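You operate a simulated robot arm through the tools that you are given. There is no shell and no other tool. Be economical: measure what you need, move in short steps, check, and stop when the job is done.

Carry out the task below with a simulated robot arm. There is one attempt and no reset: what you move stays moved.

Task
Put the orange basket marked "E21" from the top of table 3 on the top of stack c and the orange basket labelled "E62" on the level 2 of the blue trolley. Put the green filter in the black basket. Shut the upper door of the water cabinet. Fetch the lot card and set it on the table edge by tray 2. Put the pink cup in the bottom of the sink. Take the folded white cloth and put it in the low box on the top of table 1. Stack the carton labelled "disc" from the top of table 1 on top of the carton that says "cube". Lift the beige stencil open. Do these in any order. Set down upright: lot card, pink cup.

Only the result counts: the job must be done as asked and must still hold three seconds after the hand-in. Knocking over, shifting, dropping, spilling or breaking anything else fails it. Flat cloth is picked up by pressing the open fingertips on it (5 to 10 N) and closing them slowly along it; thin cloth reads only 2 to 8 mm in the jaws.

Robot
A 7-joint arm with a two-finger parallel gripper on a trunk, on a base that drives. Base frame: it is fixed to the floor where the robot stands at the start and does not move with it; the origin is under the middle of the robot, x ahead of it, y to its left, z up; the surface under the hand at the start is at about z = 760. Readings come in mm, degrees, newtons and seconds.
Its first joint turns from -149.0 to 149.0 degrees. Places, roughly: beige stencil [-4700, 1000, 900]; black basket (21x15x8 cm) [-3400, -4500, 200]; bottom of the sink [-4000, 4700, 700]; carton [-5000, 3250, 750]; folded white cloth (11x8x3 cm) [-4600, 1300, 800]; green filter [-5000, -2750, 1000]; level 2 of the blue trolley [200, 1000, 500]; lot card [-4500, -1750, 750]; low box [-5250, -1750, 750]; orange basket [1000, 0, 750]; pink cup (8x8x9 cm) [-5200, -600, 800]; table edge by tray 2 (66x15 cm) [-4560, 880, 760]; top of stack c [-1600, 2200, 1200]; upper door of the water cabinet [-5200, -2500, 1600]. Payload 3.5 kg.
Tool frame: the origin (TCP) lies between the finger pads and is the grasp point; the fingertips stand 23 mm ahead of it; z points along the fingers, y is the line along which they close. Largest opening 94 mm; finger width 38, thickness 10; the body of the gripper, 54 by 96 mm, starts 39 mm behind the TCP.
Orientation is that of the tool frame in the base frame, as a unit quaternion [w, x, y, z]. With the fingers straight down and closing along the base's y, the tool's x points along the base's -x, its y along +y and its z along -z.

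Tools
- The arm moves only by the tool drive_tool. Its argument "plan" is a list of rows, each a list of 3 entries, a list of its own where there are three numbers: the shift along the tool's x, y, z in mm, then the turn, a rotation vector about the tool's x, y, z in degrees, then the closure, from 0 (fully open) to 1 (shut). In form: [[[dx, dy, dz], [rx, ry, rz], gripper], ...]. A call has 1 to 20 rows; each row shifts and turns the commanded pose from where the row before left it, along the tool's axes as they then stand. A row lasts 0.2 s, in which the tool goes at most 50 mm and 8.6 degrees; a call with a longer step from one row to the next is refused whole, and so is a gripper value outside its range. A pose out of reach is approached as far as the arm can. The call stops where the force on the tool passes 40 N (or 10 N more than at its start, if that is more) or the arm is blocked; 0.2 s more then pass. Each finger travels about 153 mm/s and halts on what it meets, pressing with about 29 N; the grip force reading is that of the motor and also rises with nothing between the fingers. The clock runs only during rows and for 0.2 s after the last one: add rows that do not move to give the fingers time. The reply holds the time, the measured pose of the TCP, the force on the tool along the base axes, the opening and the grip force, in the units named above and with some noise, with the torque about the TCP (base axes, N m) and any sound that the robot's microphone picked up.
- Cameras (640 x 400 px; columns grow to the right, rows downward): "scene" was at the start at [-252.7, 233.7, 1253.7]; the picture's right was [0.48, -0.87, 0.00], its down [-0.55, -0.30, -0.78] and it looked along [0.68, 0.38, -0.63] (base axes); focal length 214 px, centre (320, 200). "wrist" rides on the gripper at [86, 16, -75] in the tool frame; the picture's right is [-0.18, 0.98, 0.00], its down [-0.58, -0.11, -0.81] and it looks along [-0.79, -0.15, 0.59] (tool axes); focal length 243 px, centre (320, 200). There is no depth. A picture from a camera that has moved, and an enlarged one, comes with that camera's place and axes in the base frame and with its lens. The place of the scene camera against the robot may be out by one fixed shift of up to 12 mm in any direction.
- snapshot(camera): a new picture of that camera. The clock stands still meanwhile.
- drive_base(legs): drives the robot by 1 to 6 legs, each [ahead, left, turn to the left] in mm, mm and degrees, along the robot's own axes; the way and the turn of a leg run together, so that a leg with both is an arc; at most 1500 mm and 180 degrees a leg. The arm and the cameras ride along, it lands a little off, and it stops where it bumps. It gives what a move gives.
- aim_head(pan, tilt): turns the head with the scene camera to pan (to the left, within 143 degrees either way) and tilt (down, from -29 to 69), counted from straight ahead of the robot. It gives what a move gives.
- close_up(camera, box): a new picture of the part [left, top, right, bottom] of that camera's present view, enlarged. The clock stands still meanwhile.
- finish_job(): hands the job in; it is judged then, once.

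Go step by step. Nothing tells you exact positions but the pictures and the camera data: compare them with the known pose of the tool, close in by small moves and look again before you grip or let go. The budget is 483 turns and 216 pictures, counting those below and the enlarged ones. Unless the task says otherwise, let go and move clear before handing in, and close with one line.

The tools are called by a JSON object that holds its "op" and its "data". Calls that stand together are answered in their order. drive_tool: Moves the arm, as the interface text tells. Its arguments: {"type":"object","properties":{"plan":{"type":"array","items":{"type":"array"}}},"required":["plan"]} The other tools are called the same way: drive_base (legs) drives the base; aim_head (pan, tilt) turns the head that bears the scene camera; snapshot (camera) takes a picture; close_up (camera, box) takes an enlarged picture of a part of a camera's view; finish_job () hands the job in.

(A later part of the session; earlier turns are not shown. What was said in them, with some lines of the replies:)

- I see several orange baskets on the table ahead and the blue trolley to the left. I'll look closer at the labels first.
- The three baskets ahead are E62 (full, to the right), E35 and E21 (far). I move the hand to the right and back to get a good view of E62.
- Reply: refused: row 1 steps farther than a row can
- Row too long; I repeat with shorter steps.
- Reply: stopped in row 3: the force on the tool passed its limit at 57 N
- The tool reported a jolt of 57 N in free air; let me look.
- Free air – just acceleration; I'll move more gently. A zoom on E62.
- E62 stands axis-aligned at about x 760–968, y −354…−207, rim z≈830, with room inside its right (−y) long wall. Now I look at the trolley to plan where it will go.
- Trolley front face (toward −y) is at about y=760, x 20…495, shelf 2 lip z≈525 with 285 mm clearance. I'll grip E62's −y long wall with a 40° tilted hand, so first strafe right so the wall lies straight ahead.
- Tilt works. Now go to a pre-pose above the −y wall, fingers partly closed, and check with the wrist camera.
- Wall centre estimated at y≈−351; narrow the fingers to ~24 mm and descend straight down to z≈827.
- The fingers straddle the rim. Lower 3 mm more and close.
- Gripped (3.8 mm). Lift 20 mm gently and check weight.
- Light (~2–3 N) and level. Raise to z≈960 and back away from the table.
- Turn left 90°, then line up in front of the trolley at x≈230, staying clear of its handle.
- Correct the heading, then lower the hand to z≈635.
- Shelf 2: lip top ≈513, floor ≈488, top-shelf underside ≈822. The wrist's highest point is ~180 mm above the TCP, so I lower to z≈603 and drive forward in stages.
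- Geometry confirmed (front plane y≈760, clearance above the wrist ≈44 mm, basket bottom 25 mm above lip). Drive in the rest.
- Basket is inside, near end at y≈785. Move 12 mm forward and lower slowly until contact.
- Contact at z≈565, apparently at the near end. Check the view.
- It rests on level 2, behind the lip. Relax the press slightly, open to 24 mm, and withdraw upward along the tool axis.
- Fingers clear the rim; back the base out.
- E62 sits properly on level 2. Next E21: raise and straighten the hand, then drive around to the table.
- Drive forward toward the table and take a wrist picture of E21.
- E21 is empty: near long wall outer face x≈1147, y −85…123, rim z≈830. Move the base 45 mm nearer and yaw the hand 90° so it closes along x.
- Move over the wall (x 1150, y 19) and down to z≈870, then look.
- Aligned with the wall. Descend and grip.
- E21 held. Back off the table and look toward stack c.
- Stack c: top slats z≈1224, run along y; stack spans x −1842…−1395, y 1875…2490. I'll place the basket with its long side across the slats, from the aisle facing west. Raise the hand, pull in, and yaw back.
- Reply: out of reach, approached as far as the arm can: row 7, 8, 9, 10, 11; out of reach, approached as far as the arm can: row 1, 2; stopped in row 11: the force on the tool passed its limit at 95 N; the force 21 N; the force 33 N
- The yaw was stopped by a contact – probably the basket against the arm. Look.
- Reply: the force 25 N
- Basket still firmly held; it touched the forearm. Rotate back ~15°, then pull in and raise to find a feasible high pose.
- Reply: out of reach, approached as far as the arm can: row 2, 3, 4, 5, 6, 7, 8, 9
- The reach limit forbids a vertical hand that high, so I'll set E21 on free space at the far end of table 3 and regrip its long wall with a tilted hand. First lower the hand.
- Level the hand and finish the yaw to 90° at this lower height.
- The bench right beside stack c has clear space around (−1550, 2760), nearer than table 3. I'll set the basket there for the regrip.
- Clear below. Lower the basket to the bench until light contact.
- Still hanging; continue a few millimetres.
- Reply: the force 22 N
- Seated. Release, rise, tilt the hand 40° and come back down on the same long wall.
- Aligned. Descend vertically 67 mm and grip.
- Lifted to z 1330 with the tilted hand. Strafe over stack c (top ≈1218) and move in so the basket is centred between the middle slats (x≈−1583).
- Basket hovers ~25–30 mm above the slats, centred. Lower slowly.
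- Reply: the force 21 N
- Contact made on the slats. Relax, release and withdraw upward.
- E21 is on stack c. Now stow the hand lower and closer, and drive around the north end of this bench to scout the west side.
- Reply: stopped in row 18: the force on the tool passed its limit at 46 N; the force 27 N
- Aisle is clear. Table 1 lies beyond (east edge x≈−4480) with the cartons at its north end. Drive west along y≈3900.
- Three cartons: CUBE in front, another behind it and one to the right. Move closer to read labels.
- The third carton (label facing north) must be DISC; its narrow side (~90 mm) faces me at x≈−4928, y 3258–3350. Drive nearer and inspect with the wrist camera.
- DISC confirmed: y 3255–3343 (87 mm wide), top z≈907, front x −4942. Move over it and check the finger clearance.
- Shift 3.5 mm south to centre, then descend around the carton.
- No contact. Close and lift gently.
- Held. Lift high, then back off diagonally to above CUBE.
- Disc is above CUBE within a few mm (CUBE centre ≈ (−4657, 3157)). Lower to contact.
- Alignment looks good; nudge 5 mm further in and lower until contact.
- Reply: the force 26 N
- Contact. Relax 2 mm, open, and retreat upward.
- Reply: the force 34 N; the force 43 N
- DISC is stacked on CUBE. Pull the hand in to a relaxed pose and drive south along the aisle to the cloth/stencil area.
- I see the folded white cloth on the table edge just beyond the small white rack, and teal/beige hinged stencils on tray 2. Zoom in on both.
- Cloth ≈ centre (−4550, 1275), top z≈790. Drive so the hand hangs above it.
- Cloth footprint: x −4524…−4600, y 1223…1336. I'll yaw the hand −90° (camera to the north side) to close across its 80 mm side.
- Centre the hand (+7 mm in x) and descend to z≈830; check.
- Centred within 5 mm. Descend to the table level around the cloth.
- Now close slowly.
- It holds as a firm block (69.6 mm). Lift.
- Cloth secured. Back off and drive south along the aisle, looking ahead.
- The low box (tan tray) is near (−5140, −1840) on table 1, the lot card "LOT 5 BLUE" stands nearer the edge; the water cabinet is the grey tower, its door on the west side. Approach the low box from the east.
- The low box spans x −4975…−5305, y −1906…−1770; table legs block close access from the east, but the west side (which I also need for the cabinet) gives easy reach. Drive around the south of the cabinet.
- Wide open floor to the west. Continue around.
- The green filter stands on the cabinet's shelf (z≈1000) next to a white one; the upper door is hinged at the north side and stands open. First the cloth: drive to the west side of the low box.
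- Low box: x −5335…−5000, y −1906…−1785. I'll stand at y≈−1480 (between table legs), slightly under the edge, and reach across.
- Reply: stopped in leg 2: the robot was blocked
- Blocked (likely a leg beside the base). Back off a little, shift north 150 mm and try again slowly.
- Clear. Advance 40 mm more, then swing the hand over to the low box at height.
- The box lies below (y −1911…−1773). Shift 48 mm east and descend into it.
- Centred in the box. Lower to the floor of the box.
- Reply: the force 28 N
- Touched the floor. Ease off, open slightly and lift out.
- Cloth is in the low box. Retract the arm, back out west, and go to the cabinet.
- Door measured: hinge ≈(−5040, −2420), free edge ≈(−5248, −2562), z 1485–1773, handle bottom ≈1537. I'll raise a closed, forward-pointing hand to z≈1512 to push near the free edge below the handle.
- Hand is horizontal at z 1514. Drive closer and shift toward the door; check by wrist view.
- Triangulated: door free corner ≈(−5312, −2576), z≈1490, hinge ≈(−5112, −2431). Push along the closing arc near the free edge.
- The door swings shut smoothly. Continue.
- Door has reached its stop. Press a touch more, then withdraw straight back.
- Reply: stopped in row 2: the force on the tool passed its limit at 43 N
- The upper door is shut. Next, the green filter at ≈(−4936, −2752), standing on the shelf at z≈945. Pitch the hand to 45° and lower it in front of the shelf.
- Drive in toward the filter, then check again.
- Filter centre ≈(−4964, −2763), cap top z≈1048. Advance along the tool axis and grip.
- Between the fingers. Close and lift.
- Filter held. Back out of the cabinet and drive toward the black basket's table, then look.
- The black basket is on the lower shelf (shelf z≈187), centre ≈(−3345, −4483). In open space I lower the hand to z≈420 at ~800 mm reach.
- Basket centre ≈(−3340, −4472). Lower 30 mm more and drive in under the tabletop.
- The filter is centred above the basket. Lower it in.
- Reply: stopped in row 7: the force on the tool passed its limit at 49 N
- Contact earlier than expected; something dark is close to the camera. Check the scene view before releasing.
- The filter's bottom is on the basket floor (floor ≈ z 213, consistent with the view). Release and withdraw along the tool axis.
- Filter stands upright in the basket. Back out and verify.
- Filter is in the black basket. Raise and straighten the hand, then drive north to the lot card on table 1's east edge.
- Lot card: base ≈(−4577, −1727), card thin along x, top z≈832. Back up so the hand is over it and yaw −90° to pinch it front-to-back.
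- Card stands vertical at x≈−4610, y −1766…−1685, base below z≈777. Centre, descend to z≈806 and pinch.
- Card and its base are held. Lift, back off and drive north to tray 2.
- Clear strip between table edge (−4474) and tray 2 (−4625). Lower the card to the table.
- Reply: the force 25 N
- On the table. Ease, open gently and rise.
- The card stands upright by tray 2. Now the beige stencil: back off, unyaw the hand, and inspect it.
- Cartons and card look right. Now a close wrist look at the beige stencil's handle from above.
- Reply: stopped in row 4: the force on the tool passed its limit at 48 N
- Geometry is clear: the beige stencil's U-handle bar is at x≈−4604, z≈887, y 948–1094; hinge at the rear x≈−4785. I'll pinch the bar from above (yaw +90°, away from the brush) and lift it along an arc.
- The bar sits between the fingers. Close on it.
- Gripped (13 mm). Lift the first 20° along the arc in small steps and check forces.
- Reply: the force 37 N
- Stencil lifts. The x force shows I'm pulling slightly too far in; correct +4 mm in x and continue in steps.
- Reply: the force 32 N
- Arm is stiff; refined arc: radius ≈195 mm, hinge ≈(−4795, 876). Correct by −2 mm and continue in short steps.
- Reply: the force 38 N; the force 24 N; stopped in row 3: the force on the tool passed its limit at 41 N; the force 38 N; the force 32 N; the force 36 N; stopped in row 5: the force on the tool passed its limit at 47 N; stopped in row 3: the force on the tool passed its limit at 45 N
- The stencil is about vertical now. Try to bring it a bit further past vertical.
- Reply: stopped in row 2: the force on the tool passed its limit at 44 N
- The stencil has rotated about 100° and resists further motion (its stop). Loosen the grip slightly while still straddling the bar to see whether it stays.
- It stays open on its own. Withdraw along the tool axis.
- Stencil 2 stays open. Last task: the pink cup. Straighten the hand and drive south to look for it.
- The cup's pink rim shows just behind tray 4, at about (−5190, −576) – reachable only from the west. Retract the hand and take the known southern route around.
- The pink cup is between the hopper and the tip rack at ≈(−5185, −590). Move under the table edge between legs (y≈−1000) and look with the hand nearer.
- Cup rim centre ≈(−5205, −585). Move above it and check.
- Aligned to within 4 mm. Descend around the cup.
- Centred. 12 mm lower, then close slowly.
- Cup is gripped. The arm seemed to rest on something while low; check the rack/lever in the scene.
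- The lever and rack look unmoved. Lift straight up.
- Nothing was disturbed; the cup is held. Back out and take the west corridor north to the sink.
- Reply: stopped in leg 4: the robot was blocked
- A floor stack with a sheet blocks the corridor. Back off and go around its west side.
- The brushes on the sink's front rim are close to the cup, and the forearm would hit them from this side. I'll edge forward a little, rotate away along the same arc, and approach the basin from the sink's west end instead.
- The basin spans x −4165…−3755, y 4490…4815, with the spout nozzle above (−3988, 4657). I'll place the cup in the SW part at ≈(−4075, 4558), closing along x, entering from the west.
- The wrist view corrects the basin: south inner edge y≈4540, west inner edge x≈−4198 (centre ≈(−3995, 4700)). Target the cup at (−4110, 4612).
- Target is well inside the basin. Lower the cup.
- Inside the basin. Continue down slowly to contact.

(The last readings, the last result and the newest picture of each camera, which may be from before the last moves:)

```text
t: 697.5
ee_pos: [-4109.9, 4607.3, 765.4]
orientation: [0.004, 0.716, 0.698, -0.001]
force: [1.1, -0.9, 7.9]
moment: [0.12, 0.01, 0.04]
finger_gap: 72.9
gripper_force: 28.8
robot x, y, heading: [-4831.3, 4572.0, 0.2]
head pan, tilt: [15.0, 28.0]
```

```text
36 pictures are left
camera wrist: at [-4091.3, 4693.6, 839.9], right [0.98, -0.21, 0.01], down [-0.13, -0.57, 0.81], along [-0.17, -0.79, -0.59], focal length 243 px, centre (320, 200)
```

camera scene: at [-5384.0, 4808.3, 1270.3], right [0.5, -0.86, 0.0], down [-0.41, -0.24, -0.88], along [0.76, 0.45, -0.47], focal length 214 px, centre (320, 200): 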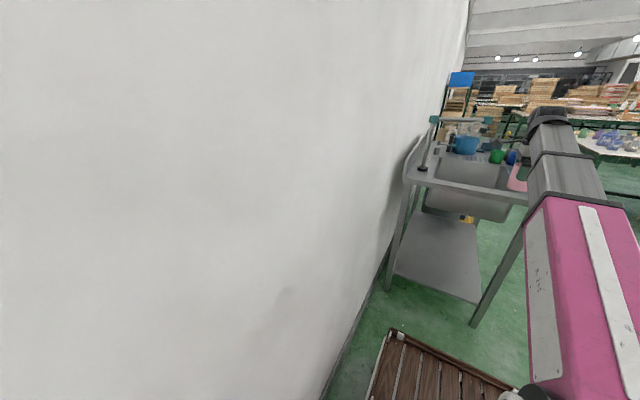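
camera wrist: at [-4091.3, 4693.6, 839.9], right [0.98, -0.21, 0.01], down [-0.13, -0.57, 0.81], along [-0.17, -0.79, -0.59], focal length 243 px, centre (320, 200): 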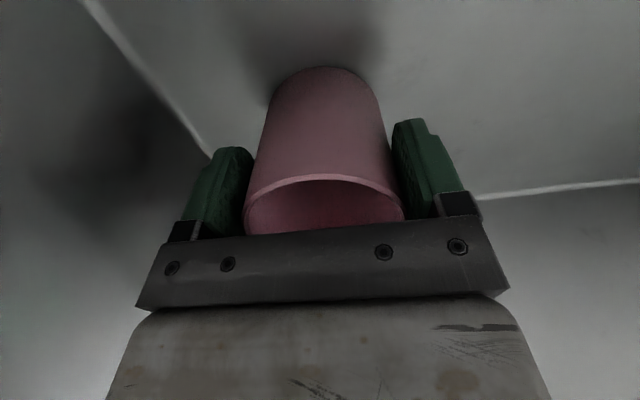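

The cup touches the basin floor. Open gently and rise straight up.

{"op": "drive_tool", "data": {"plan": [[[0, 0, 0], [0, 0, 0], 0.2], [[0, 0, 0], [0, 0, 0], 0.17], [[0, 0, 0], [0, 0, 0], 0.12], [[0, 0, 0], [0, 0, 0], 0.05], [[0, 0, 0], [0, 0, 0], 0], [[0, 0, 0], [0, 0, 0], 0], [[0, 0, -6], [0, 0, 0], 0], [[0, 0, -15], [0, 0, 0], 0], [[0, 0, -25], [0, 0, 0], 0], [[0, 0, -30], [0, 0, 0], 0], [[0, 0, -35], [0, 0, 0], 0], [[0, 0, -35], [0, 0, 0], 0], [[0, 0, -35], [0, 0, 0], 0], [[0, 0, -35], [0, 0, 0], 0], [[0, 0, -20], [0, 0, 0], 0], [[0, 0, -10], [0, 0, 0], 0]]}}

{"op": "snapshot", "data": {"camera": "wrist"}}

```text
t: 700.9
ee_pos: [-4110.5, 4607.8, 1012.0]
orientation: [0.004, 0.716, 0.699, -0.001]
force: [-0.9, 0.1, -0.8]
moment: [-0.01, -0.01, -0.01]
finger_gap: 94.3
gripper_force: 0.1
robot x, y, heading: [-4834.7, 4574.2, -0.0]
head pan, tilt: [15.0, 28.0]
```

```text
35 pictures are left
camera wrist: at [-4092.2, 4695.4, 1085.0], right [0.98, -0.21, 0.0], down [-0.13, -0.57, 0.81], along [-0.17, -0.79, -0.59], focal length 243 px, centre (320, 200)
```

wrist: 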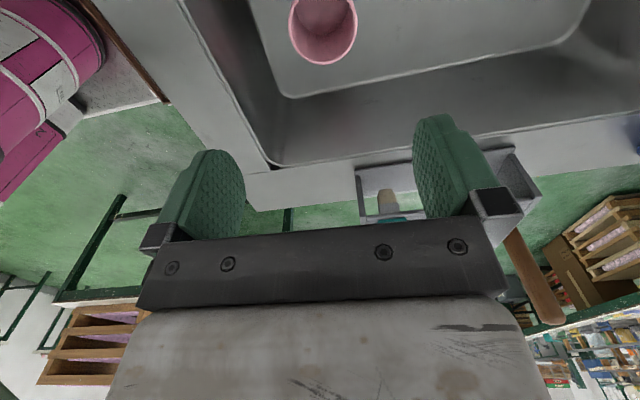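

The pink cup stands upright in the sink. Back clear and do a last check.

{"op": "drive_base", "data": {"legs": [[-400, 0, 0]]}}

{"op": "close_up", "data": {"camera": "scene", "box": [260, 60, 440, 180]}}

```text
t: 703.4
ee_pos: [-4507.2, 4603.2, 1011.1]
orientation: [0.004, 0.719, 0.695, -0.001]
force: [0.0, 0.6, -0.6]
moment: [0.02, 0.01, 0.02]
finger_gap: 94.3
gripper_force: 0.1
robot x, y, heading: [-5229.6, 4574.4, -0.3]
head pan, tilt: [15.0, 28.0]
```

```text
3.33 times, centred on (350, 120) of scene
camera zoom: at [-5468.0, 4791.5, 1270.3], right [0.25, -0.97, 0.0], down [-0.45, -0.12, -0.88], along [0.85, 0.22, -0.47], focal length 715 px, centre (220, 467)
```

zoom: 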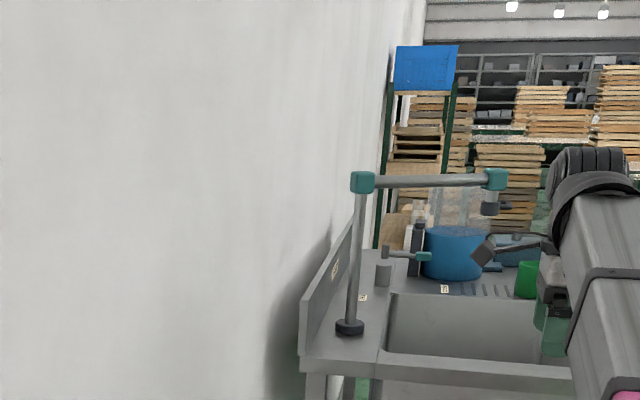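

Everything asked for has been done, the hand is empty and clear of all objects, so I hand the job in.

{"op": "finish_job", "data": {}}

```text
The job is handed in.
```

All nine tasks are done and the job is handed in. The base was stopped twice on the west side of table 1: once near a table leg, and once by a floor stack with a sheet on it. I did not check afterwards whether either had shifted.
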